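You operate a simulated robot arm through the tools that you are given. There is no shell and no other tool. Be economical: measure what you need, move in short steps, check, and stop when the job is done.

The job below is to be done with a simulated robot arm. You get a single attempt, and the scene is never put back.

## Task
Tape the large carton and send it down the rollers.
Fine: use one long strip, put the roller back in its cradle, lower the track stop, push the carton to the end. Set down upright: hand roller.
Where things are to end (x, y in the base frame): large carton within 30 mm of [670, 990].

Only the result counts: the job must be done as asked and must still hold three seconds after the hand-in. Knocking over, shifting, dropping, spilling or breaking anything else fails it.

## Robot
A 7-joint arm with a two-finger parallel gripper on a trunk, on a base that drives. Base frame: it is fixed to the floor where the robot stands at the start and does not move with it; the origin is under the middle of the robot, x ahead of it, y to its left, z up. Units: mm, rad, N and s.
With the tool pointing down near the work surface it reaches from about 280 to 740 mm from the robot's upright axis, wherever it stands. Its first joint turns from -2.007 to 2.007 rad. Places, roughly: flat carton [1000, 750, 750]; hand roller (10x6x13 cm) [700, 100, 900]; narrow carton [1000, 1000, 750]; track stop [600, 800, 800]; yellow knob [600, 0, 800]. Payload 3.91 kg.
Tool frame: the origin (TCP) lies between the finger pads and is the grasp point; the fingertips stand 30 mm ahead of it; z points along the fingers, y is the line along which they close. The gripper opens to 110 mm. The fingers are 20 mm wide and 10 mm thick; the gripper's body (48 by 112 mm) begins 55 mm behind the TCP.
Orientation is that of the tool frame in the base frame, as [roll, pitch, yaw] about the fixed x, y, z axes, in that order (R = Rz(yaw) Ry(pitch) Rx(roll)). With the fingers straight down and closing along the base's y, the tool's x points along the base's -x, its y along +y and its z along -z.

## Interface
- The arm moves only by the tool step_arm. Its argument "targets" is a list of rows, each a list of 3 entries, a list of its own where there are three numbers: the shift along the tool's x, y, z in units of 200 mm (1.0 is 200 mm), then the turn, a rotation vector about the tool's x, y, z in units of 180 degrees (1.0 is 180 degrees), then the closure, from 0 (fully open) to 1 (shut). In form: [[[x, y, z], [wx, wy, wz], grip], ...]. A call has 1 to 12 rows; each row is the pose to reach, as a shift and turn from the pose commanded when the call began, along the tool's axes at that moment. A call with a number of a shift or a turn outside -1 to 1 is refused whole. A row lasts 0.2 s, in which the tool goes at most 50 mm and 0.15 rad; a call with a longer step from one row to the next is refused whole, and so is a gripper value outside its range. A pose out of reach is approached as far as the arm can. The call stops where the force on the tool passes 90 N (or 10 N more than at its start, if that is more) or the arm is blocked; 0.2 s more then pass. The fingers move at their own pace (about 108 mm/s each) and stop on an object; they squeeze with about 30 N. The grip force told is the motor's: it shows also when the fingers shut on nothing. Time passes only in rows, and 0.2 s behind the last, so rows that repeat a pose let the fingers close. The reply holds the time, the measured pose of the TCP, the force on the tool along the base axes, the opening and the grip force, in the units named above and with some noise, with the torque about the TCP (base axes, N m) and any sound that the robot's microphone picked up, and new pictures: "pictures" is both (left out), scene, wrist or none.
- Cameras (640 x 400 px; columns grow to the right, rows downward): "scene" is now at [13.2, 174.3, 1665.6]; the picture's right is [0.16, -0.99, 0.00], its down [-0.72, -0.11, -0.68] and it looks along [0.67, 0.11, -0.73] (base axes); focal length 248 px, centre (320, 200). "wrist" rides on the gripper at [72, 17, -103] in the tool frame; the picture's right is [-0.23, 0.97, 0.00], its down [-0.76, -0.18, -0.62] and it looks along [-0.61, -0.14, 0.78] (tool axes); focal length 222 px, centre (320, 200). There is no depth. A picture from a camera that has moved, and an enlarged one, comes with that camera's place and axes in the base frame and with its lens. The place of the scene camera against the robot may be out by one fixed shift of up to 18 mm in any direction.
- raise_lower(by): slides the trunk up (or, below 0, down) by that many mm; the arm and the scene camera ride with it, the base frame stays. It gives what a move gives, with no picture.
- steer(legs): drives the robot by 1 to 6 legs, each [ahead, turn to the left] in mm and rad, along the robot's own axes; the way and the turn of a leg run together, so that a leg with both is an arc; at most 1500 mm and 3.142 rad a leg. The arm and the cameras ride along, it lands a little off, and it stops where it bumps. It gives what a move gives, and a new picture of the scene camera.
- head_to(pan, tilt): turns the head with the scene camera to pan (to the left, within 2.705 rad either way) and tilt (down, from -0.506 to 1.204), counted from straight ahead of the robot. It gives what a move gives, and a new picture of the scene camera.
- zoom(camera, box): a new picture of the part [left, top, right, bottom] of that camera's present view, enlarged. It takes no simulated time.
- close_job(): hands the job in; it is judged then, once.

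Work in short steps. Places have to be worked out from the pictures, the camera data and where the tool is seen: move nearer, look again, correct. Check each grasp and each placing, and mend what went wrong. You have 120 turns and 260 pictures in all, those below and enlarged ones among them. Open the gripper and draw the arm clear of the work before you hand the job in, unless the task says otherwise; then end with one line.

The tools are called after "Request:" as name(argument=value, ...) on one line, values as JSON. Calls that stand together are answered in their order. step_arm: Moves the arm, as the interface text tells. Its arguments: {"type":"object","properties":{"targets":{"type":"array","items":{"type":"array"}},"pictures":{"type":"string","enum":["both","scene","wrist","none"]}},"required":["targets"]} The other tools are called the same way: raise_lower (by) slides the trunk up or down; steer (legs) drives the base; head_to (pan, tilt) turns the head that bears the scene camera; zoom (camera, box) takes an enlarged picture of a part of a camera's view; close_job () hands the job in.

At the start:

```text
time_s: 0.0
position: [414.4, 94.0, 1272.4]
tool_rot: [-3.141, 0.001, -3.141]
force: [-0.1, 0.2, 0.4]
moment: [0.02, -0.01, -0.03]
width: 109.9
gripper_force: 0.0
trunk travel left (down, up): [-775.0, 215.0]
robot x, y, heading: [-0.8, -2.2, -0.0]
head pan, tilt: [0.157, 0.82]
```

scene: 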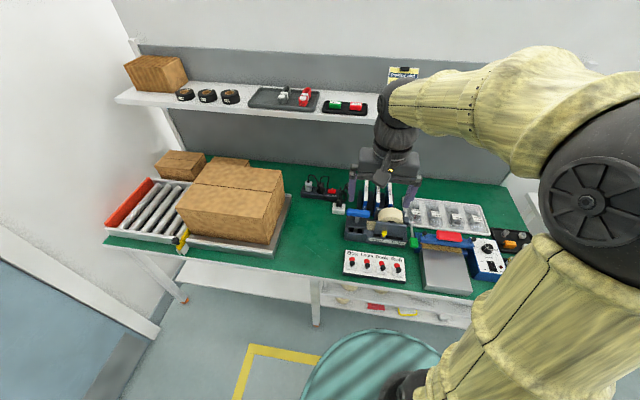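
wrist: 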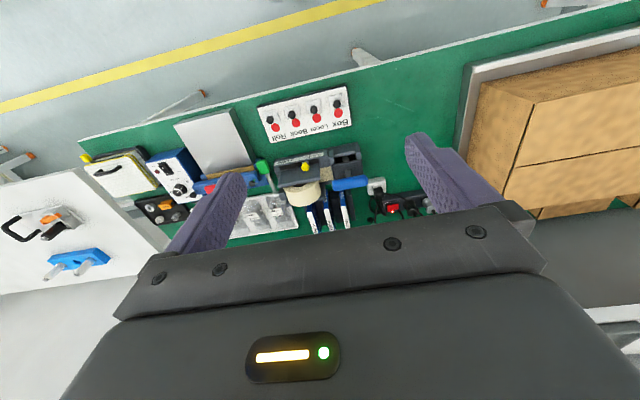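

The scene shows a bench with a large carton beside a roller track, and a tape machine in the middle. I zoom in on both areas first.

Request:
zoom(camera="scene", box=[330, 170, 530, 300])

Request:
zoom(camera="scene", box=[90, 130, 310, 270])

Request:
zoom(camera="wrist", box=[0, 70, 400, 290])

```text
3.08 times, centred on (430, 235) of scene
camera zoom: at [13.2, 174.3, 1665.6], right [0.16, -0.99, 0.0], down [-0.72, -0.11, -0.68], along [0.67, 0.11, -0.73], focal length 762 px, centre (-18, 92)
```

zoom: 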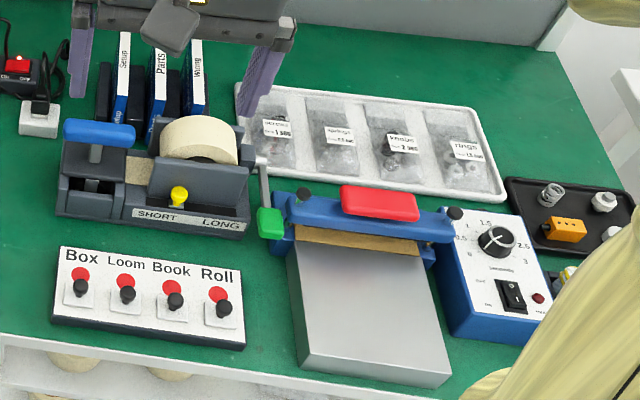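

```text
2.86 times, centred on (200, 200) of scene
camera zoom: at [13.2, 174.3, 1665.6], right [0.16, -0.99, 0.0], down [-0.72, -0.11, -0.68], along [0.67, 0.11, -0.73], focal length 708 px, centre (663, 200)
```

zoom: 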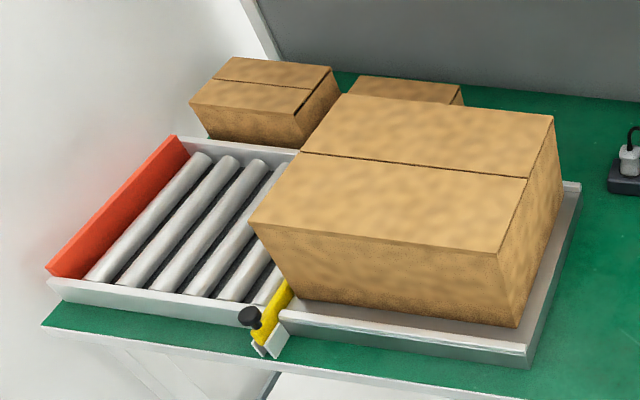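

```text
1.60 times, centred on (200, 180) of wrist
camera zoom: at [342.9, 111.4, 1376.7], right [0.23, 0.97, 0.0], down [0.76, -0.18, 0.62], along [0.61, -0.14, -0.78], focal length 355 px, centre (512, 232)
```

zoom: 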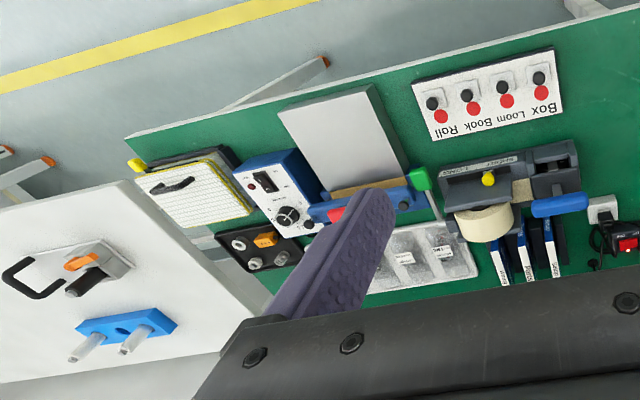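

Lowering the trunk for a closer look at the tape dispenser.

Request:
raise_lower(by=-200)

Request:
step_arm(targets=[[[0.2, 0, 0], [0, 0, 0], 0], [[0.4, 0, 0], [0, 0, 0], 0]])

Request:
zoom(camera="wrist", box=[160, 60, 460, 250])

Request:
zoom(camera="scene", box=[330, 130, 530, 260])

```text
time_s: 2.2
position: [416.1, 95.0, 1072.1]
tool_rot: [-3.142, -0.001, 3.141]
force: [-0.3, 0.8, -0.8]
moment: [0.01, 0.02, 0.01]
width: 109.9
gripper_force: 0.0
trunk travel left (down, up): [-575.0, 415.0]
robot x, y, heading: [1.5, -1.8, -0.004]
head pan, tilt: [0.157, 0.82]
```

```text
time_s: 2.8
position: [333.1, 94.4, 1072.7]
tool_rot: [-3.141, 0.002, -3.141]
force: [-0.2, -0.1, 0.0]
moment: [0.02, -0.03, -0.04]
width: 110.0
gripper_force: 0.0
trunk travel left (down, up): [-575.0, 415.0]
robot x, y, heading: [3.1, -1.0, 0.003]
head pan, tilt: [0.157, 0.82]
camera scene: at [12.1, 174.4, 1465.6], right [0.16, -0.99, 0.0], down [-0.72, -0.11, -0.68], along [0.67, 0.11, -0.73], focal length 248 px, centre (320, 200)
camera wrist: at [262.4, 111.3, 1177.1], right [0.23, 0.97, 0.0], down [0.76, -0.18, 0.62], along [0.61, -0.14, -0.78], focal length 222 px, centre (320, 200)
```

scene: 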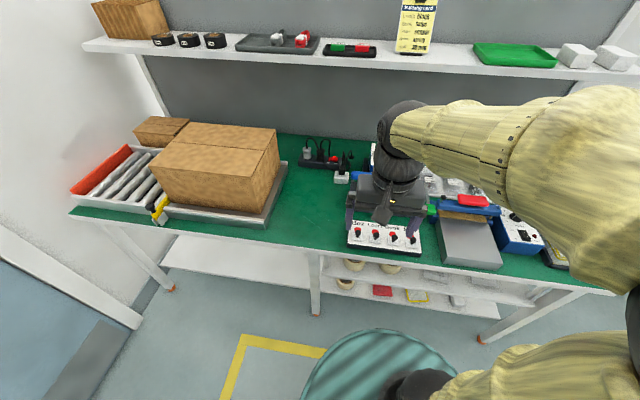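
wrist: 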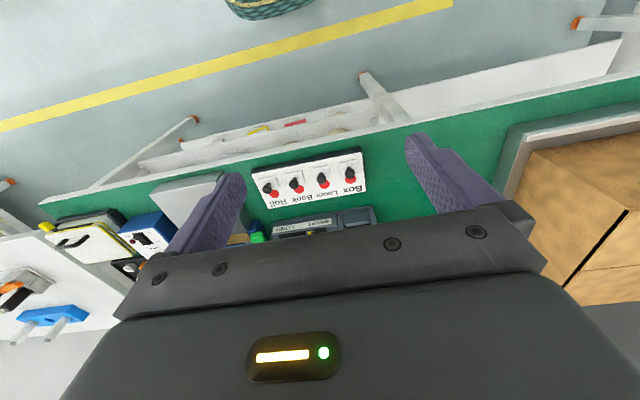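

```text
2.11 times, centred on (310, 155) of wrist
camera zoom: at [262.4, 111.3, 1177.1], right [0.23, 0.97, 0.0], down [0.76, -0.18, 0.62], along [0.61, -0.14, -0.78], focal length 468 px, centre (341, 295)
```

zoom: 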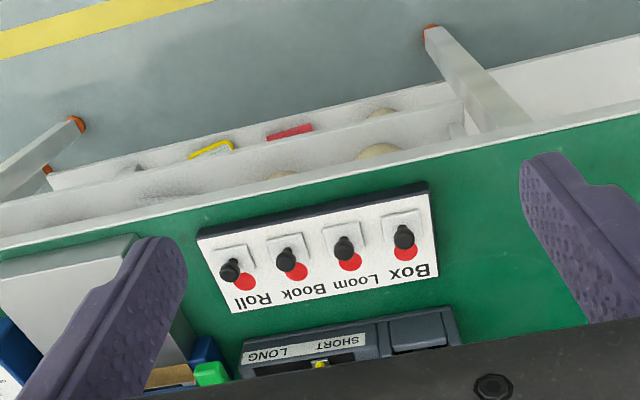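

```text
3.08 times, centred on (430, 195) of scene
camera zoom: at [12.1, 174.4, 1465.6], right [0.16, -0.99, 0.0], down [-0.72, -0.11, -0.68], along [0.67, 0.11, -0.73], focal length 762 px, centre (-18, 215)
```

zoom: 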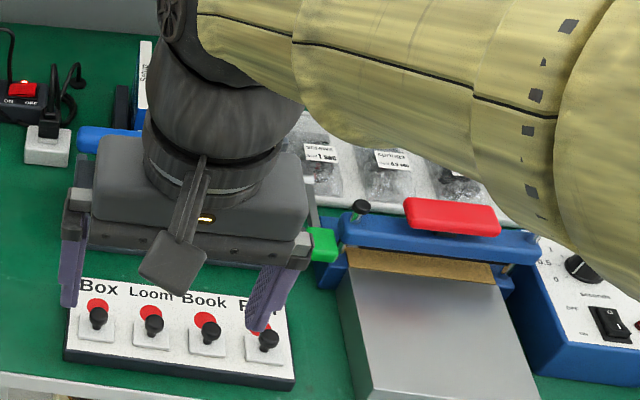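

There is a card on the shelf; I read it, and the other fittings.

Request:
zoom(camera="scene", box=[385, 0, 445, 60])

Request:
head_to(pan=-0.3, tilt=0.35)

```text
6.67 times, centred on (415, 30) of scene
camera zoom: at [12.1, 174.4, 1465.6], right [0.16, -0.99, 0.0], down [-0.72, -0.11, -0.68], along [0.67, 0.11, -0.73], focal length 1652 px, centre (-313, 1333)
```

zoom: 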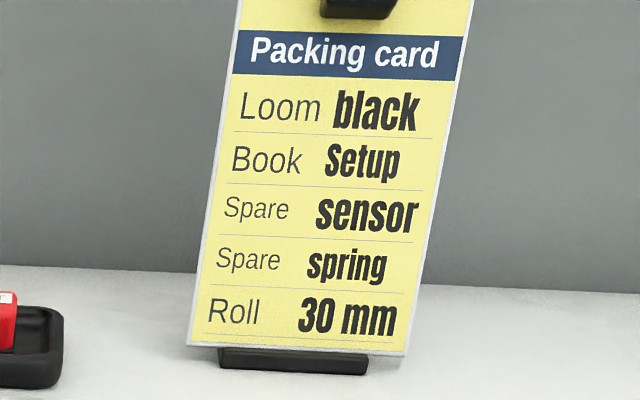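

```text
time_s: 3.7
position: [335.5, 96.0, 1071.9]
tool_rot: [3.141, 0.0, -3.141]
force: [-0.5, -0.4, -0.3]
moment: [0.04, -0.01, 0.02]
width: 110.1
gripper_force: 0.2
trunk travel left (down, up): [-575.0, 415.0]
robot x, y, heading: [-2.3, 3.2, 0.003]
head pan, tilt: [-0.3, 0.351]
camera scene: at [23.4, 134.4, 1506.8], right [-0.29, -0.96, 0.0], down [-0.33, 0.1, -0.94], along [0.9, -0.28, -0.34], focal length 248 px, centre (320, 200)
```

scene: 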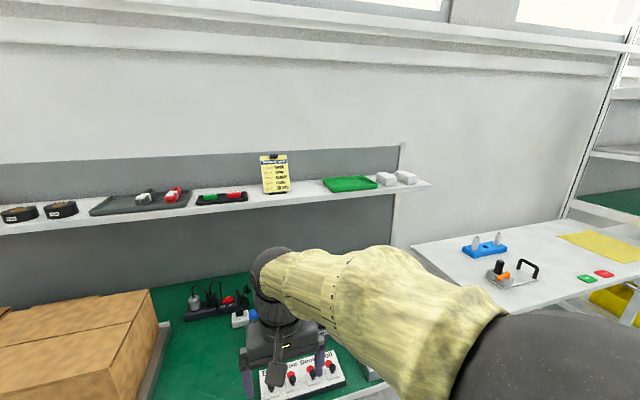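

The card concerns other jobs. I move the tool forward so the wrist camera looks at the dispenser, and look with the head too.

Request:
step_arm(targets=[[[-0.25, 0, 0], [0, 0, 0], 0], [[-0.5, 0, 0], [0, 0, 0], 0], [[-0.75, 0, 0], [0, 0, 0], 0], [[-1, 0, 0], [0, 0, 0], 0]], pictures="none")

Request:
step_arm(targets=[[[-0.25, 0, 0], [0, 0, 0], 0], [[-0.5, 0, 0], [0, 0, 0], 0], [[-0.65, 0, 0], [0, 0, 0], 0]], pictures="wrist")

Request:
zoom(camera="wrist", box=[160, 0, 460, 190])

Request:
head_to(pan=0.0, tilt=0.8)

```text
time_s: 4.7
position: [536.1, 96.5, 1071.4]
tool_rot: [-3.141, -0.002, -3.141]
force: [0.0, -0.3, -0.2]
moment: [0.01, -0.02, 0.0]
width: 109.9
gripper_force: 0.0
trunk travel left (down, up): [-575.0, 415.0]
robot x, y, heading: [-2.6, -0.5, 0.004]
head pan, tilt: [-0.3, 0.351]
```

```text
time_s: 5.5
position: [663.9, 95.9, 1071.5]
tool_rot: [-3.14, -0.001, -3.141]
force: [0.8, -0.4, -0.5]
moment: [0.05, 0.01, 0.01]
width: 110.0
gripper_force: 0.0
trunk travel left (down, up): [-575.0, 415.0]
robot x, y, heading: [2.5, 1.3, -0.002]
head pan, tilt: [-0.3, 0.351]
camera wrist: at [592.7, 112.2, 1175.3], right [0.23, 0.97, 0.0], down [0.76, -0.18, 0.62], along [0.61, -0.14, -0.78], focal length 222 px, centre (320, 200)
```

wrist: 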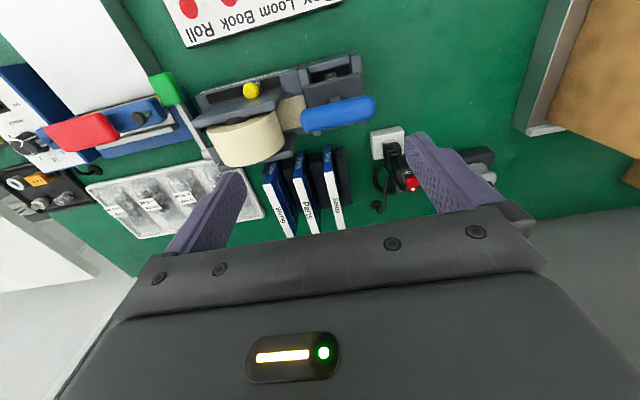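

```text
2.11 times, centred on (310, 95) of wrist
camera zoom: at [592.7, 112.2, 1175.3], right [0.23, 0.97, 0.0], down [0.76, -0.18, 0.62], along [0.61, -0.14, -0.78], focal length 468 px, centre (341, 421)
```

zoom: 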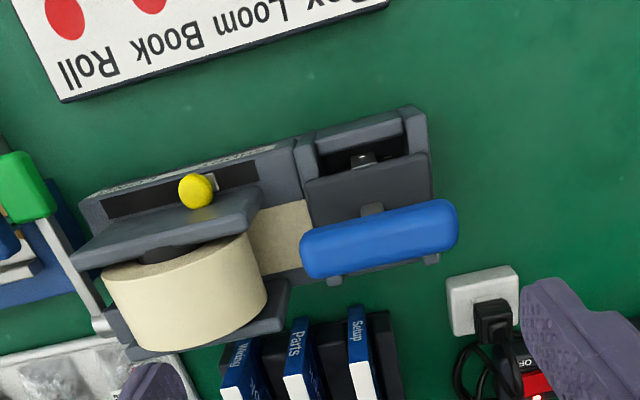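

```text
time_s: 6.4
position: [664.2, 96.2, 1071.1]
tool_rot: [3.141, 0.001, 3.141]
force: [-0.2, 1.0, -0.7]
moment: [-0.03, 0.01, 0.03]
width: 109.8
gripper_force: 0.0
trunk travel left (down, up): [-575.0, 415.0]
robot x, y, heading: [-0.8, 0.1, -0.001]
head pan, tilt: [0.0, 0.799]
camera scene: at [15.3, 161.8, 1467.3], right [0.0, -1.0, 0.0], down [-0.72, 0.0, -0.7], along [0.7, 0.0, -0.72], focal length 248 px, centre (320, 200)
```

scene: 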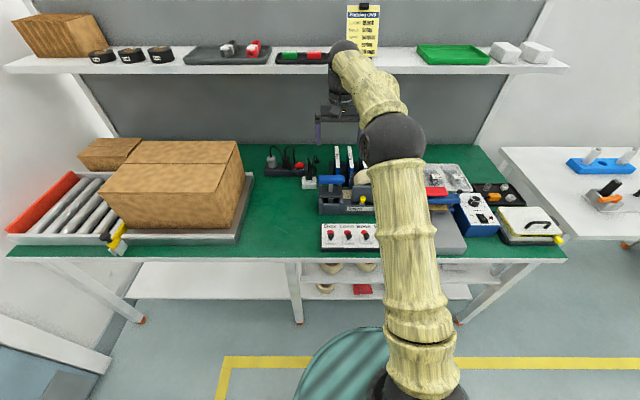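

The dispenser has a slider knob, a green lever and the roller in a cradle. I shift the tool left so the head can see the machine unobstructed.

Request:
step_arm(targets=[[[0.25, 0, 0], [0, 0, 0], 0], [[0.5, 0.1, 0], [0, 0, 0], 0], [[0.6, 0.3, 0], [0, 0, 0], 0], [[0.7, 0.5, 0], [0, 0, 0], 0], [[0.7, 0.75, 0], [0, 0, 0], 0], [[0.7, 1, 0], [0, 0, 0], 0]], pictures="scene")

Request:
zoom(camera="scene", box=[310, 150, 450, 240])

Request:
zoom(camera="wrist", box=[0, 0, 320, 200])

```text
refused: row 2 steps farther than a row can; nothing moved
```

```text
4.44 times, centred on (380, 195) of scene
camera zoom: at [15.3, 161.8, 1467.3], right [0.0, -1.0, 0.0], down [-0.72, 0.0, -0.7], along [0.7, 0.0, -0.72], focal length 1101 px, centre (53, 222)
```

zoom: 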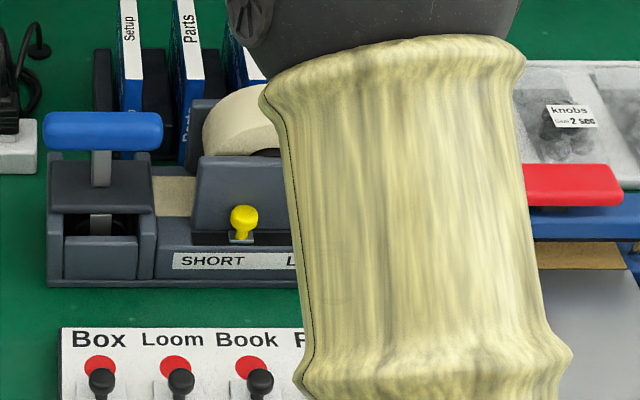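

```text
2.00 times, centred on (160, 100) of wrist
camera zoom: at [591.9, 112.3, 1175.9], right [0.23, 0.97, 0.0], down [0.76, -0.18, 0.62], along [0.61, -0.14, -0.78], focal length 444 px, centre (640, 400)
```

zoom: 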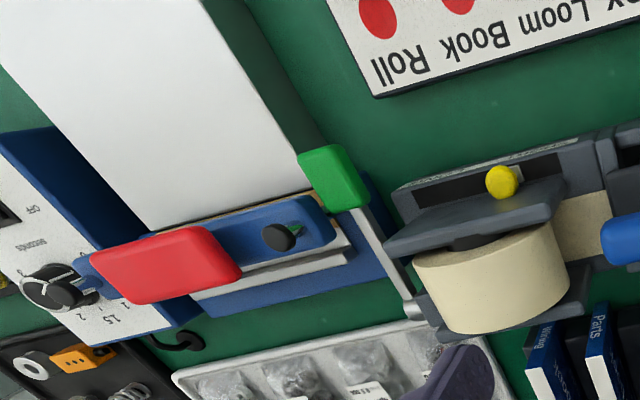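

Row too long; I retry with shorter steps.

Request:
step_arm(targets=[[[0.2, 0.1, 0], [0, 0, 0], 0], [[0.4, 0.2, 0], [0, 0, 0], 0], [[0.5, 0.4, 0], [0, 0, 0], 0], [[0.6, 0.6, 0], [0, 0, 0], 0], [[0.7, 0.8, 0], [0, 0, 0], 0], [[0.7, 1, 0], [0, 0, 0], 0]], pictures="scene")

Request:
zoom(camera="scene", box=[310, 150, 450, 240])

Request:
zoom(camera="wrist", box=[0, 0, 640, 400])

```text
time_s: 7.8
position: [522.8, 297.6, 1072.5]
tool_rot: [-3.142, 0.0, 3.141]
force: [0.1, 0.4, -0.2]
moment: [0.0, -0.01, 0.01]
width: 110.0
gripper_force: 0.0
trunk travel left (down, up): [-575.0, 415.0]
robot x, y, heading: [4.5, 1.3, 0.004]
head pan, tilt: [0.0, 0.799]
camera scene: at [15.4, 162.6, 1467.1], right [0.0, -1.0, 0.0], down [-0.72, 0.0, -0.7], along [0.7, 0.0, -0.72], focal length 248 px, centre (320, 200)
```

scene: 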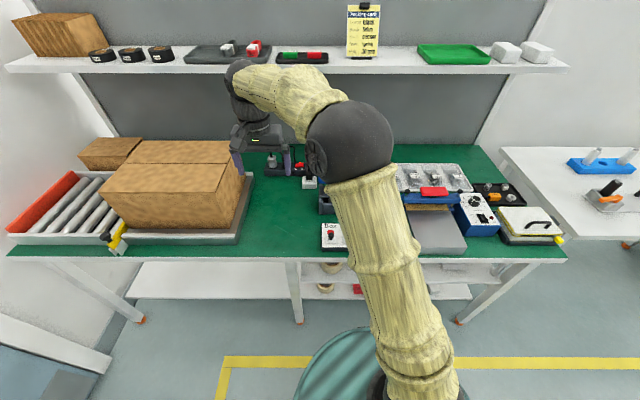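

```text
4.44 times, centred on (380, 195) of scene
camera zoom: at [15.4, 162.6, 1467.1], right [0.0, -1.0, 0.0], down [-0.72, 0.0, -0.7], along [0.7, 0.0, -0.72], focal length 1101 px, centre (53, 222)
```

zoom: 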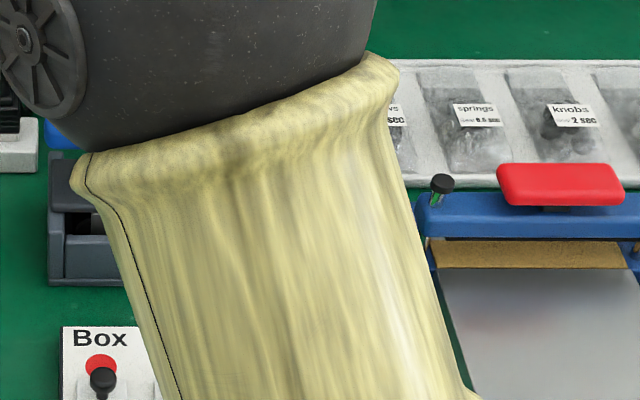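

```text
1.00 times, centred on (320, 200) of wrist (not enlarged: the box is as wide or as high as the picture)
camera zoom: at [451.8, 314.1, 1175.7], right [0.23, 0.97, 0.0], down [0.76, -0.18, 0.62], along [0.61, -0.14, -0.78], focal length 222 px, centre (320, 200)
```

zoom: 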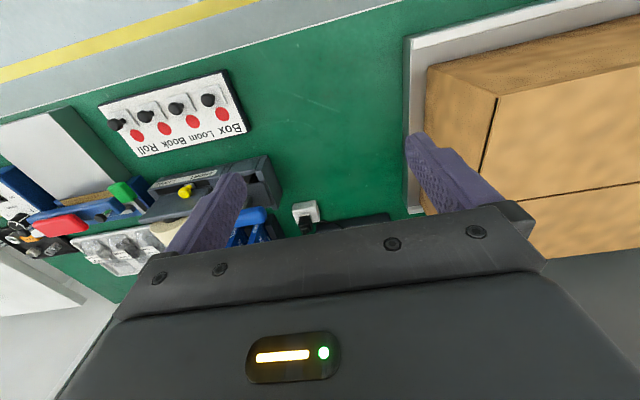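

Triangulating: yellow knob head about (643, 0, 825), green lever handle about (611, −105, 843). I move back over the machine, tilting the fingers forward so the gripper body stays clear of the tape roll.

Request:
step_arm(targets=[[[0, -0.2, 0], [0, -0.04, 0], 0], [[0, -0.4, 0], [0, -0.08, 0], 0.2], [[0, -0.6, 0], [0, -0.12, 0], 0.45], [[0, -0.8, 0], [0, -0.16, 0], 0.45], [[0, -1, 0], [0, -0.16, 0], 0.45]], pictures="none")

Request:
step_arm(targets=[[[0, -0.24, 0], [0, 0, 0], 0.45], [[0, -0.49, 0], [0, 0, 0], 0.45], [[0, -0.49, 0.25], [0, 0, 0], 0.45], [[0, -0.49, 0.5], [0, 0, 0], 0.45]])

Request:
zoom(camera="wrist", box=[160, 50, 480, 250])

```text
time_s: 9.0
position: [524.7, 94.6, 1071.2]
tool_rot: [-3.141, 0.504, -3.139]
force: [-0.1, 0.5, -0.7]
moment: [0.03, 0.0, 0.05]
width: 60.5
gripper_force: 0.0
trunk travel left (down, up): [-575.0, 415.0]
robot x, y, heading: [-0.5, 1.0, -0.001]
head pan, tilt: [0.0, 0.799]
```

```text
time_s: 10.0
position: [572.7, -2.3, 985.3]
tool_rot: [3.141, 0.503, -3.141]
force: [-0.3, 1.1, 0.4]
moment: [-0.02, -0.01, 0.02]
width: 60.3
gripper_force: 0.1
trunk travel left (down, up): [-575.0, 415.0]
robot x, y, heading: [0.6, -1.0, -0.003]
head pan, tilt: [0.0, 0.799]
camera scene: at [16.4, 162.0, 1467.2], right [0.0, -1.0, 0.0], down [-0.72, 0.0, -0.7], along [0.7, 0.0, -0.72], focal length 248 px, centre (320, 200)
camera wrist: at [460.4, 13.9, 1041.2], right [0.2, 0.97, 0.11], down [0.37, -0.18, 0.91], along [0.91, -0.14, -0.39], focal length 222 px, centre (320, 200)
```

scene: 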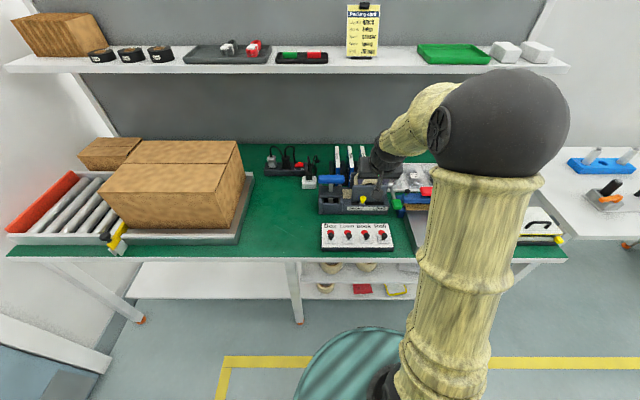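
wrist: 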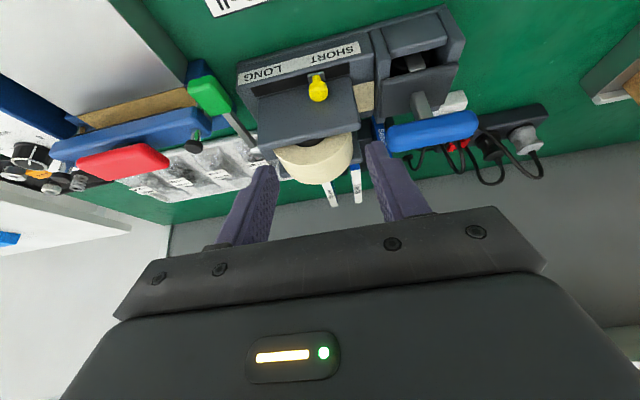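

```text
2.00 times, centred on (320, 150) of wrist
camera zoom: at [460.4, 13.9, 1041.2], right [0.2, 0.97, 0.11], down [0.37, -0.18, 0.91], along [0.91, -0.14, -0.39], focal length 444 px, centre (320, 300)
```

zoom: 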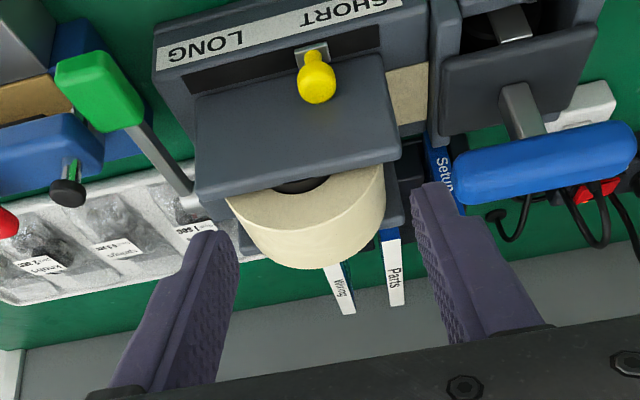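

Knob confirmed near (643, −1, 825), slot runs from y≈−80 to 42 with LONG toward −y. I descend around the knob and close on it.

Request:
step_arm(targets=[[[0.04, 0, 0.2], [0, 0, 0], 0.45], [[0.08, 0, 0.42], [0, 0, 0], 0.45], [[0.105, 0.005, 0.62], [0, 0, 0], 0.45], [[0.11, 0.005, 0.73], [0, 0, 0], 0.45]])

Request:
zoom(camera="scene", box=[310, 150, 450, 240])

```text
time_s: 11.0
position: [624.9, -3.5, 846.1]
tool_rot: [3.141, 0.504, 3.141]
force: [0.8, -0.3, 0.4]
moment: [0.02, -0.02, 0.0]
width: 60.5
gripper_force: 0.0
trunk travel left (down, up): [-575.0, 415.0]
robot x, y, heading: [1.3, 1.3, -0.0]
head pan, tilt: [0.0, 0.799]
camera scene: at [15.7, 161.9, 1467.2], right [0.0, -1.0, 0.0], down [-0.72, 0.0, -0.7], along [0.7, 0.0, -0.72], focal length 248 px, centre (320, 200)
camera wrist: at [512.6, 13.4, 902.4], right [0.2, 0.97, 0.11], down [0.37, -0.18, 0.91], along [0.91, -0.14, -0.39], focal length 222 px, centre (320, 200)
```

scene: 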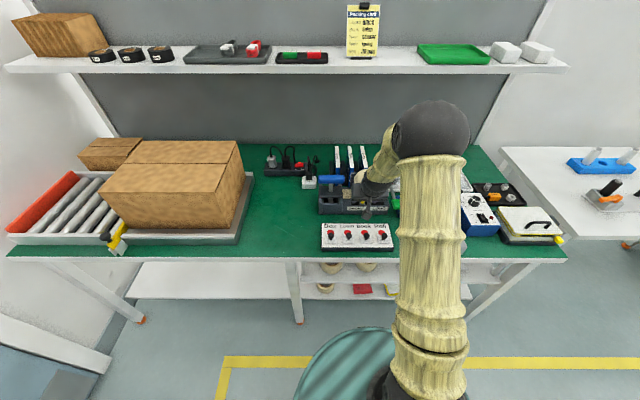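
wrist: 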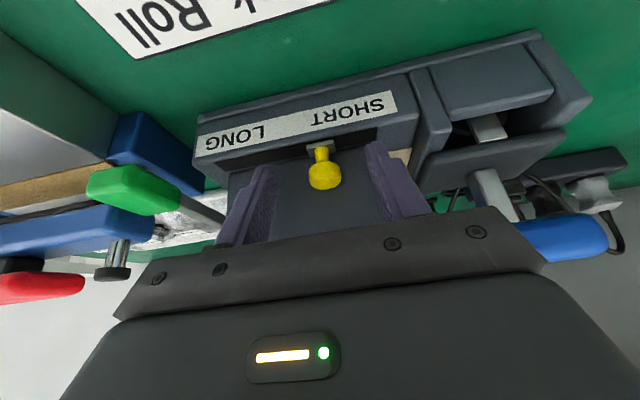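

```text
4.44 times, centred on (380, 195) of scene
camera zoom: at [15.7, 161.9, 1467.2], right [0.0, -1.0, 0.0], down [-0.72, 0.0, -0.7], along [0.7, 0.0, -0.72], focal length 1101 px, centre (53, 222)
```

zoom: 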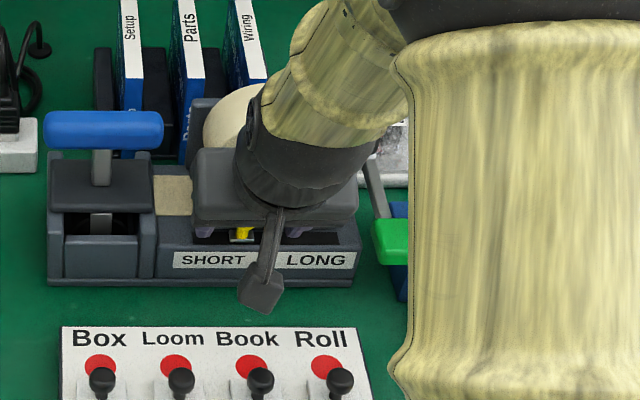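

Fingertips straddle the knob. I close on it.

Request:
step_arm(targets=[[[0, 0, 0], [0, 0, 0], 0.8], [[0, 0, 0], [0, 0, 0], 1], [[0, 0, 0], [0, 0, 0], 1]], pictures="wrist")

```text
time_s: 11.8
position: [626.5, -4.5, 845.4]
tool_rot: [3.14, 0.502, 3.141]
force: [1.9, 1.3, 0.0]
moment: [0.04, -0.12, 0.06]
width: 20.3
gripper_force: 45.2
trunk travel left (down, up): [-575.0, 415.0]
robot x, y, heading: [2.2, 0.1, 0.001]
head pan, tilt: [0.0, 0.799]
camera wrist: at [512.3, 13.7, 902.7], right [0.2, 0.97, 0.11], down [0.37, -0.18, 0.91], along [0.91, -0.14, -0.39], focal length 222 px, centre (320, 200)
```

wrist: 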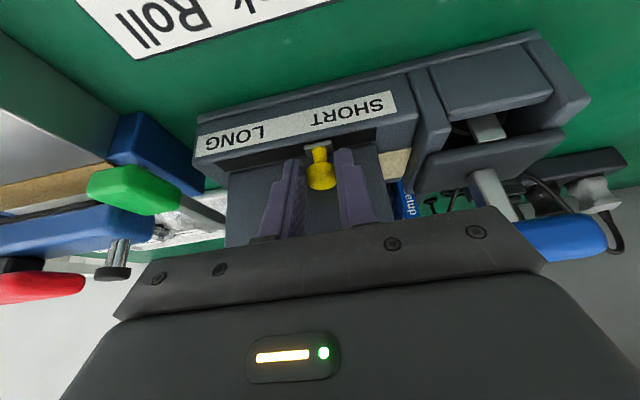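

Gripped (20 mm). Sliding toward LONG (−y) in small steps, watching the force.

Request:
step_arm(targets=[[[0, -0.04, 0], [0, 0, 0], 1], [[0, -0.08, 0], [0, 0, 0], 1], [[0, -0.12, 0], [0, 0, 0], 1], [[0, -0.15, 0], [0, 0, 0], 1]], pictures="wrist")

```text
time_s: 12.8
position: [624.2, -33.1, 845.9]
tool_rot: [3.141, 0.503, -3.14]
force: [5.2, -0.6, 0.2]
moment: [0.02, -0.36, 0.01]
width: 20.4
gripper_force: 45.5
trunk travel left (down, up): [-575.0, 415.0]
robot x, y, heading: [-0.5, 2.3, 0.002]
head pan, tilt: [0.0, 0.799]
camera wrist: at [512.1, -15.9, 902.6], right [0.2, 0.97, 0.11], down [0.37, -0.18, 0.91], along [0.91, -0.14, -0.39], focal length 222 px, centre (320, 200)
```

wrist: 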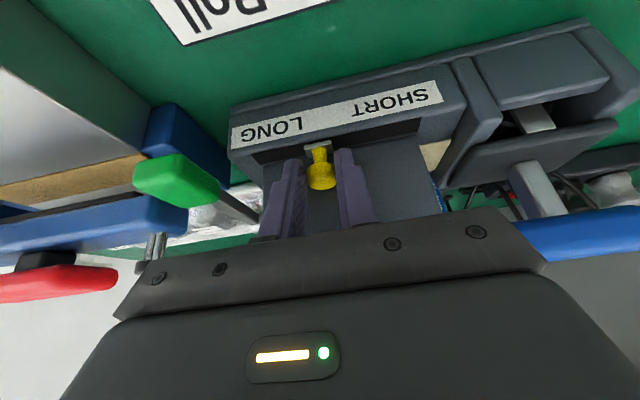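

Knob slides freely. Continuing to the end of travel in small steps.

Request:
step_arm(targets=[[[0, -0.03, 0], [0, 0, 0], 1], [[0, -0.06, 0], [0, 0, 0], 1], [[0, -0.09, 0], [0, 0, 0], 1]], pictures="wrist")

```text
time_s: 13.6
position: [623.7, -43.5, 845.9]
tool_rot: [3.142, 0.502, -3.134]
force: [7.0, 25.6, 1.8]
moment: [0.7, -0.27, 0.52]
width: 20.4
gripper_force: 45.1
trunk travel left (down, up): [-575.0, 415.0]
robot x, y, heading: [1.3, -0.4, 0.006]
head pan, tilt: [0.0, 0.799]
camera wrist: at [512.0, -27.8, 902.8], right [0.19, 0.98, 0.11], down [0.37, -0.17, 0.91], along [0.91, -0.13, -0.39], focal length 222 px, centre (320, 200)
```

wrist: 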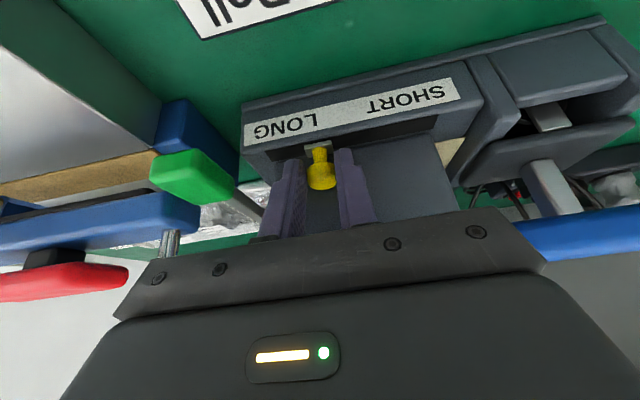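

End stop reached (y≈−44, 25 N): LONG set. Release and retreat.

Request:
step_arm(targets=[[[0, 0.04, 0], [0, 0, 0], 0.6], [[0, 0.04, 0], [0, 0, 0], 0.6], [[0, 0.04, -0.2], [0, 0, 0], 0.6], [[0, 0.04, -0.4], [0, 0, 0], 0.6]], pictures="wrist")

Request:
zoom(camera="wrist", box=[100, 50, 420, 250])

```text
time_s: 14.6
position: [583.9, -43.3, 915.8]
tool_rot: [-3.141, 0.503, 3.141]
force: [0.4, 0.6, 0.2]
moment: [0.07, -0.04, 0.01]
width: 43.9
gripper_force: 0.1
trunk travel left (down, up): [-575.0, 415.0]
robot x, y, heading: [-0.3, 2.6, 0.004]
head pan, tilt: [0.0, 0.799]
camera wrist: at [472.0, -26.4, 972.8], right [0.2, 0.97, 0.11], down [0.37, -0.18, 0.91], along [0.91, -0.14, -0.39], focal length 222 px, centre (320, 200)
```

wrist: 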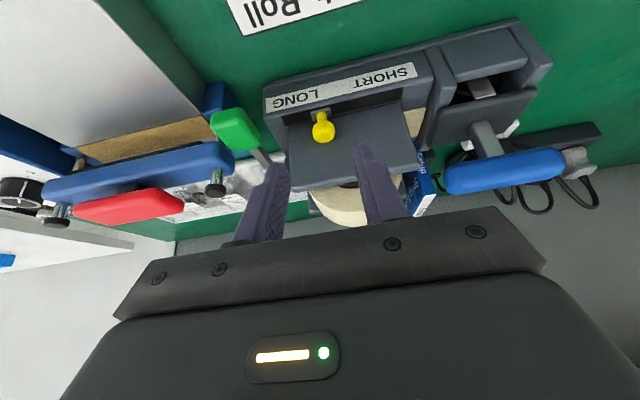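

```text
2.00 times, centred on (260, 150) of wrist
camera zoom: at [472.0, -26.4, 972.8], right [0.2, 0.97, 0.11], down [0.37, -0.18, 0.91], along [0.91, -0.14, -0.39], focal length 444 px, centre (440, 300)
```

zoom: 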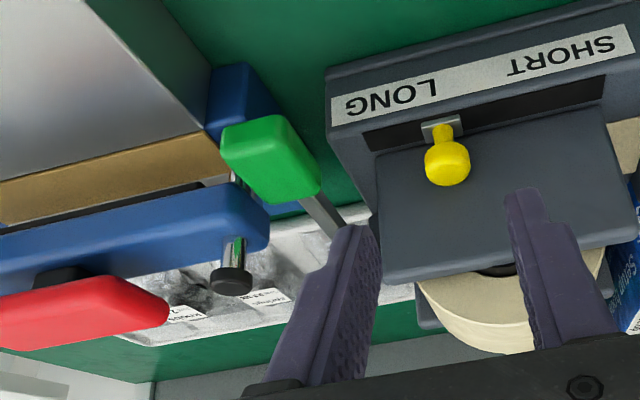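

Knob is at the LONG side. Now I position closed fingertips above the green lever handle, around (606, −108).

Request:
step_arm(targets=[[[0, -0.1, -0.05], [0, 0, 0], 1], [[0, -0.22, -0.05], [0, 0, 0], 1], [[0, -0.325, 0], [0, 0, 0], 1], [[0.015, -0.325, 0.07], [0, 0, 0], 1]])

Request:
zoom(camera="scene", box=[330, 160, 450, 240])

Request:
zoom(camera="wrist", box=[160, 50, 480, 250])

```text
time_s: 15.6
position: [590.0, -107.2, 902.7]
tool_rot: [-3.141, 0.502, -3.139]
force: [0.1, 1.0, -0.8]
moment: [-0.02, 0.03, -0.02]
width: 0.2
gripper_force: 30.3
trunk travel left (down, up): [-575.0, 415.0]
robot x, y, heading: [0.0, 0.3, -0.0]
head pan, tilt: [0.0, 0.799]
camera scene: at [15.4, 161.8, 1467.3], right [0.0, -1.0, 0.0], down [-0.72, 0.0, -0.7], along [0.7, 0.0, -0.72], focal length 248 px, centre (320, 200)
camera wrist: at [477.1, -90.9, 958.7], right [0.2, 0.97, 0.11], down [0.37, -0.18, 0.91], along [0.91, -0.14, -0.39], focal length 222 px, centre (320, 200)
```

scene: 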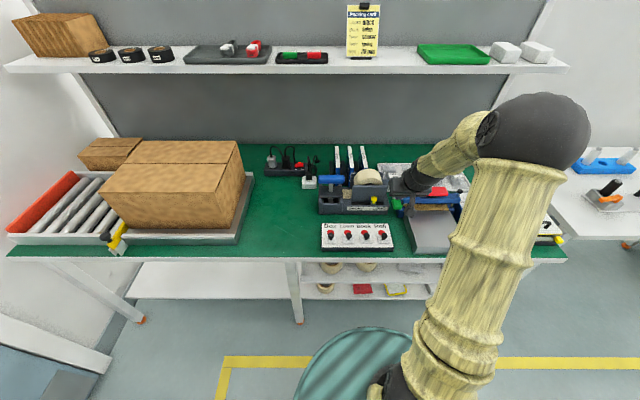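
wrist: 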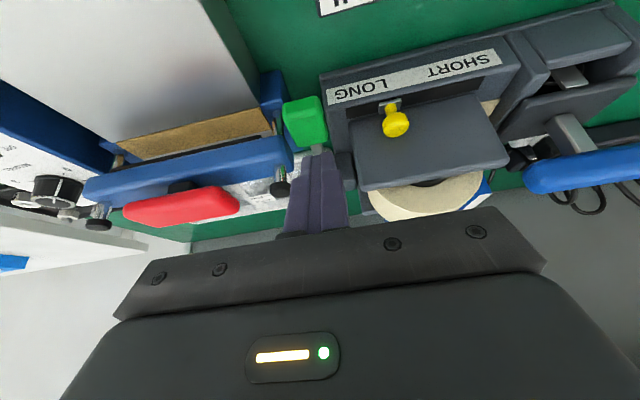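

```text
5.00 times, centred on (390, 200) of scene
camera zoom: at [15.4, 161.8, 1467.3], right [0.0, -1.0, 0.0], down [-0.72, 0.0, -0.7], along [0.7, 0.0, -0.72], focal length 1239 px, centre (-30, 200)
```

zoom: 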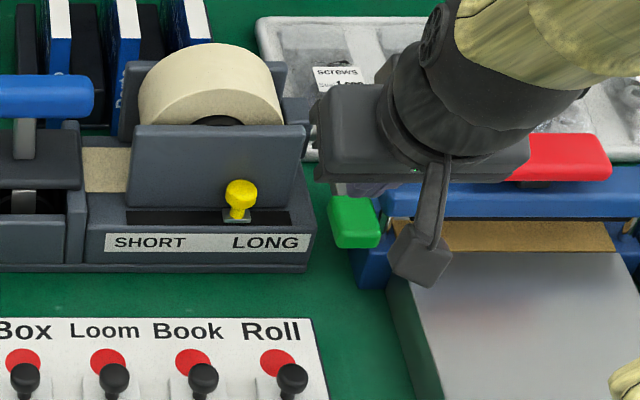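

```text
2.00 times, centred on (320, 150) of wrist
camera zoom: at [477.1, -90.9, 958.7], right [0.2, 0.97, 0.11], down [0.37, -0.18, 0.91], along [0.91, -0.14, -0.39], focal length 444 px, centre (320, 300)
```

zoom: 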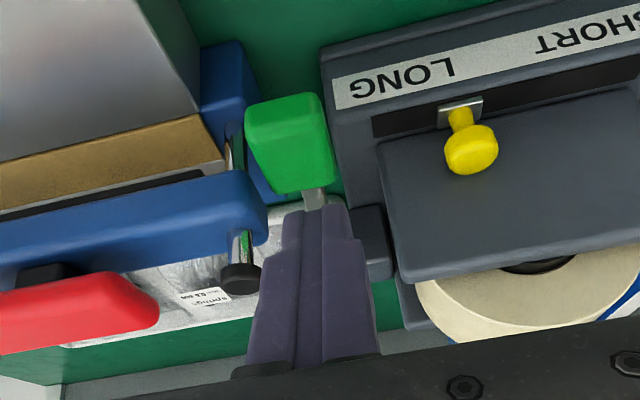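

Handle is at about (602, −113, 843). I shift slightly and press straight down slowly.

Request:
step_arm(targets=[[[0.02, -0.03, 0.02], [0, 0, 0], 1], [[0.055, -0.03, 0.075], [0, 0, 0], 1], [[0.075, -0.03, 0.12], [0, 0, 0], 1], [[0.1, -0.03, 0.165], [0, 0, 0], 1]], pictures="wrist")

```text
time_s: 16.6
position: [587.0, -113.2, 863.2]
tool_rot: [3.141, 0.503, 3.141]
force: [-1.4, -0.4, 0.8]
moment: [0.01, 0.06, -0.02]
width: 0.3
gripper_force: 30.6
trunk travel left (down, up): [-575.0, 415.0]
robot x, y, heading: [-0.8, -4.0, 0.005]
head pan, tilt: [0.0, 0.799]
camera wrist: at [474.6, -96.8, 920.3], right [0.2, 0.97, 0.11], down [0.37, -0.18, 0.91], along [0.91, -0.14, -0.39], focal length 222 px, centre (320, 200)
```

wrist: 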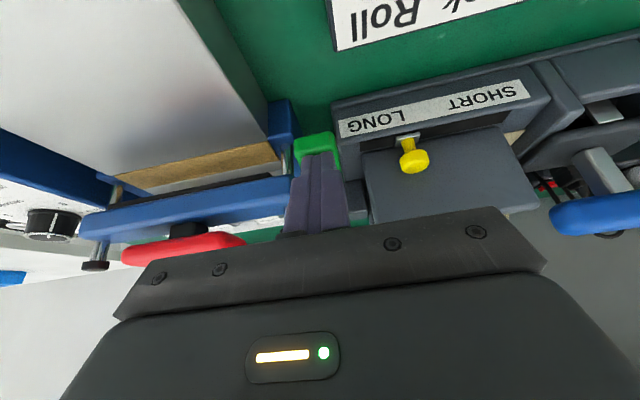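

Tips just above/at the handle. Continue down.

Request:
step_arm(targets=[[[0.024, 0, 0.044], [0, 0, 0], 1], [[0.048, 0, 0.088], [0, 0, 0], 1], [[0.072, 0, 0.132], [0, 0, 0], 1]], pictures="both")

Request:
zoom(camera="scene", box=[330, 160, 450, 240])

```text
time_s: 17.4
position: [587.8, -113.6, 833.6]
tool_rot: [3.141, 0.504, -3.138]
force: [0.3, -0.3, 2.4]
moment: [-0.03, -0.03, 0.02]
width: 0.0
gripper_force: 29.9
trunk travel left (down, up): [-575.0, 415.0]
robot x, y, heading: [-3.0, 2.3, 0.003]
head pan, tilt: [0.0, 0.799]
camera scene: at [15.1, 161.9, 1467.3], right [0.0, -1.0, 0.0], down [-0.72, 0.0, -0.7], along [0.7, 0.0, -0.72], focal length 248 px, centre (320, 200)
camera wrist: at [475.6, -96.4, 890.4], right [0.2, 0.97, 0.11], down [0.37, -0.18, 0.91], along [0.91, -0.14, -0.39], focal length 222 px, centre (320, 200)
```

scene: 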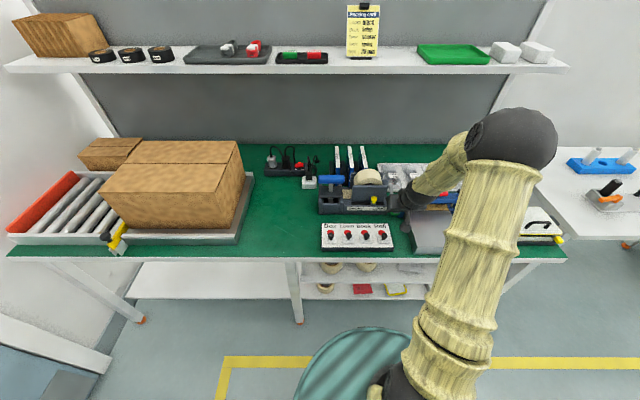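
wrist: 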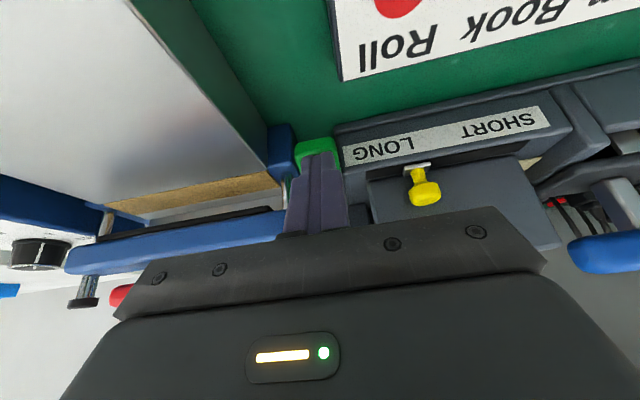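

```text
5.00 times, centred on (390, 200) of scene
camera zoom: at [15.1, 161.9, 1467.3], right [0.0, -1.0, 0.0], down [-0.72, 0.0, -0.7], along [0.7, 0.0, -0.72], focal length 1239 px, centre (-30, 200)
```

zoom: 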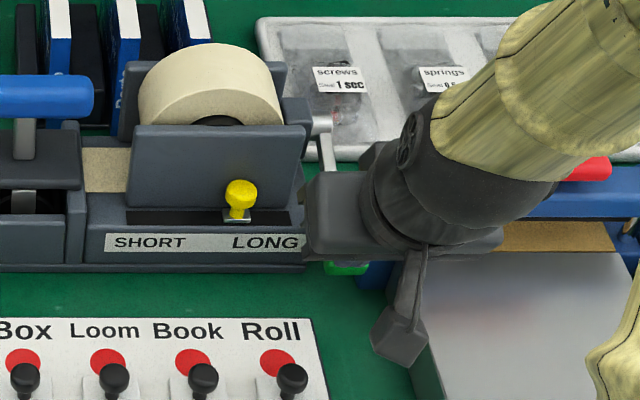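

The lever is going down with light force. Continue.

Request:
step_arm(targets=[[[0.024, 0, 0.044], [0, 0, 0], 1], [[0.048, 0, 0.088], [0, 0, 0], 1], [[0.072, 0, 0.132], [0, 0, 0], 1]], pictures="wrist")

Request:
zoom(camera="scene", box=[330, 160, 450, 240])

```text
time_s: 18.2
position: [588.2, -112.9, 804.6]
tool_rot: [3.141, 0.506, 3.14]
force: [-0.9, -0.2, 7.5]
moment: [0.03, -0.12, -0.04]
width: 0.4
gripper_force: 30.6
trunk travel left (down, up): [-575.0, 415.0]
robot x, y, heading: [-0.5, 4.1, 0.0]
head pan, tilt: [0.0, 0.799]
camera wrist: at [475.6, -96.4, 861.3], right [0.2, 0.97, 0.11], down [0.37, -0.18, 0.91], along [0.91, -0.14, -0.39], focal length 222 px, centre (320, 200)
```

wrist: 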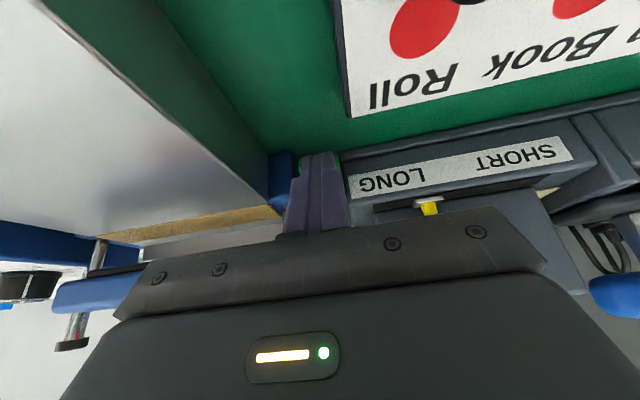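

```text
5.00 times, centred on (390, 200) of scene
camera zoom: at [14.4, 162.0, 1467.4], right [0.0, -1.0, 0.0], down [-0.72, 0.0, -0.7], along [0.7, 0.0, -0.72], focal length 1239 px, centre (-30, 200)
```

zoom: 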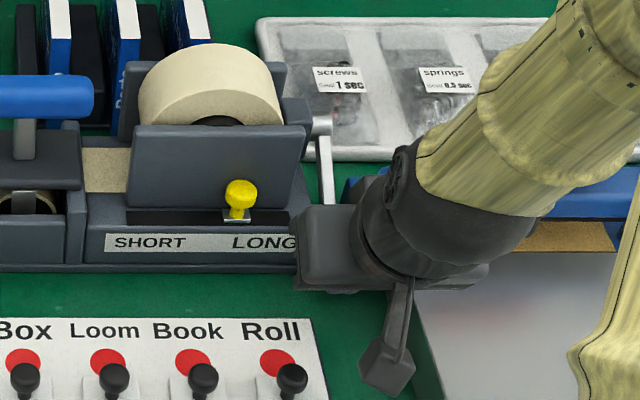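

Spring force rising (7.5 N), tape appears in the cradle. Keep pressing, following the arc slightly forward.

Request:
step_arm(targets=[[[0.005, 0, 0.06], [0, 0, 0], 1], [[0.014, 0, 0.115], [0, 0, 0], 1]], pictures="wrist")

Request:
zoom(camera="scene", box=[310, 160, 430, 240])

```text
time_s: 18.7
position: [588.4, -113.5, 803.9]
tool_rot: [-3.137, 0.522, -3.139]
force: [-32.7, 4.5, 32.3]
moment: [0.26, 0.47, 0.2]
width: 0.0
gripper_force: 30.2
trunk travel left (down, up): [-575.0, 415.0]
robot x, y, heading: [-2.2, -0.1, 0.0]
head pan, tilt: [0.0, 0.799]
stopped in row 2: the force on the tool passed its limit at 101 N (the readings are from after the stop); the commanded pose is now the measured one
camera wrist: at [474.7, -95.9, 858.1], right [0.2, 0.97, 0.11], down [0.35, -0.17, 0.92], along [0.92, -0.15, -0.37], focal length 222 px, centre (320, 200)
```

wrist: 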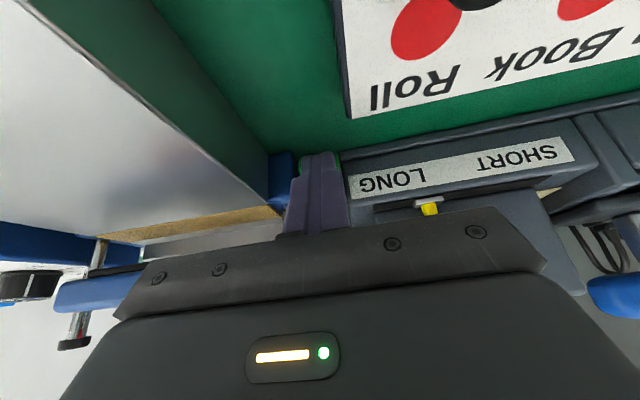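

```text
5.00 times, centred on (370, 200) of scene
camera zoom: at [0.6, 164.1, 1468.3], right [0.0, -1.0, 0.0], down [-0.71, 0.0, -0.7], along [0.7, 0.0, -0.71], focal length 1239 px, centre (70, 200)
```

zoom: 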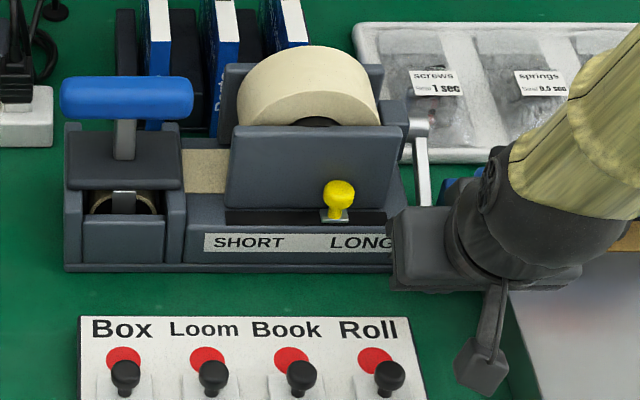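

The lever hit its stop and a tape strip now wraps the roller (cream ring visible). Release the lever upward and check.

Request:
step_arm(targets=[[[-0.05, 0, -0.1], [0, 0, 0], 1], [[-0.1, 0, -0.22], [0, 0, 0], 1], [[-0.15, 0, -0.34], [0, 0, 0], 1], [[-0.15, 0, -0.55], [0, 0, 0], 1]])

Request:
zoom(camera="scene", box=[310, 160, 430, 240])

Request:
zoom(camera="wrist", box=[200, 50, 640, 300])

```text
time_s: 19.7
position: [569.7, -113.8, 903.6]
tool_rot: [-3.139, 0.511, -3.141]
force: [0.6, -0.4, 0.3]
moment: [0.01, 0.02, -0.01]
width: 0.3
gripper_force: 30.5
trunk travel left (down, up): [-575.0, 415.0]
robot x, y, heading: [1.4, -3.2, -0.002]
head pan, tilt: [0.0, 0.799]
camera scene: at [15.0, 161.9, 1467.1], right [0.0, -1.0, 0.0], down [-0.72, 0.0, -0.7], along [0.7, 0.0, -0.72], focal length 248 px, centre (320, 200)
camera wrist: at [455.6, -97.0, 959.3], right [0.2, 0.97, 0.11], down [0.36, -0.18, 0.92], along [0.91, -0.14, -0.39], focal length 222 px, centre (320, 200)
```

scene: 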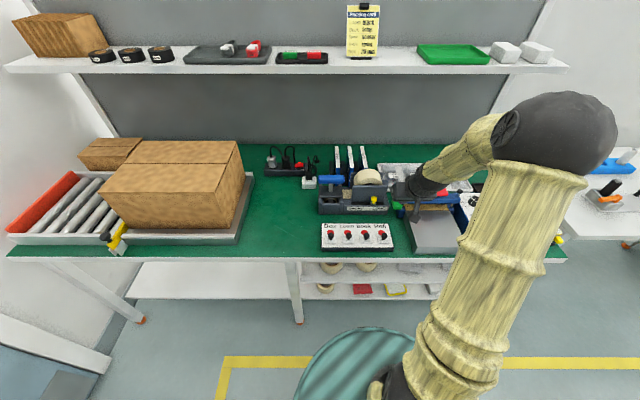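
wrist: 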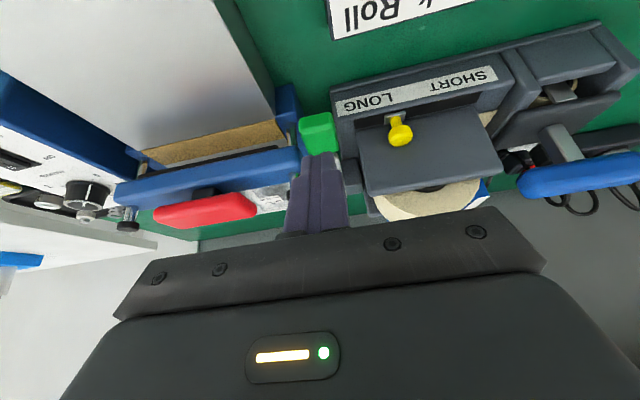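

```text
5.00 times, centred on (370, 200) of scene
camera zoom: at [15.0, 161.9, 1467.1], right [0.0, -1.0, 0.0], down [-0.72, 0.0, -0.7], along [0.7, 0.0, -0.72], focal length 1239 px, centre (70, 200)
```

zoom: 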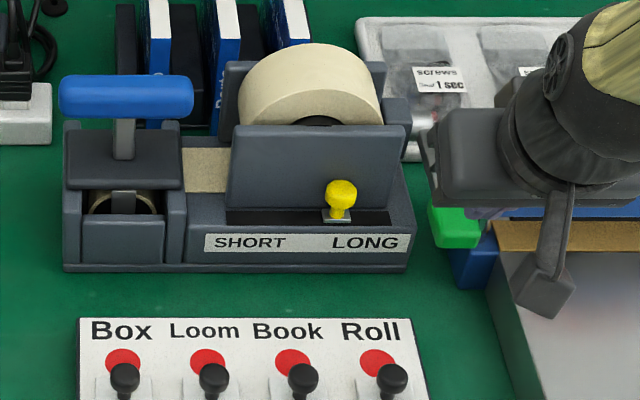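

```text
1.45 times, centred on (420, 175) of wrist
camera zoom: at [455.6, -97.0, 959.3], right [0.2, 0.97, 0.11], down [0.36, -0.18, 0.92], along [0.91, -0.14, -0.39], focal length 323 px, centre (174, 236)
```

zoom: 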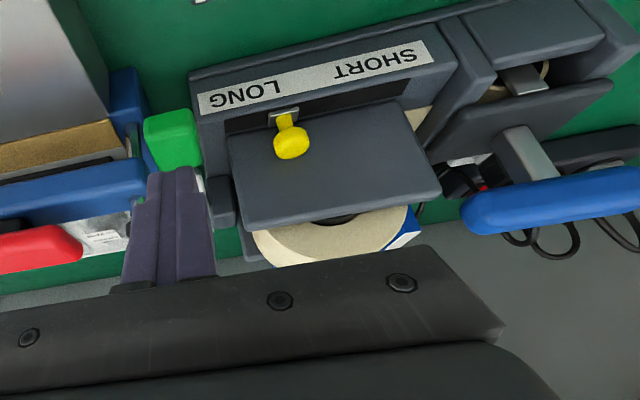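

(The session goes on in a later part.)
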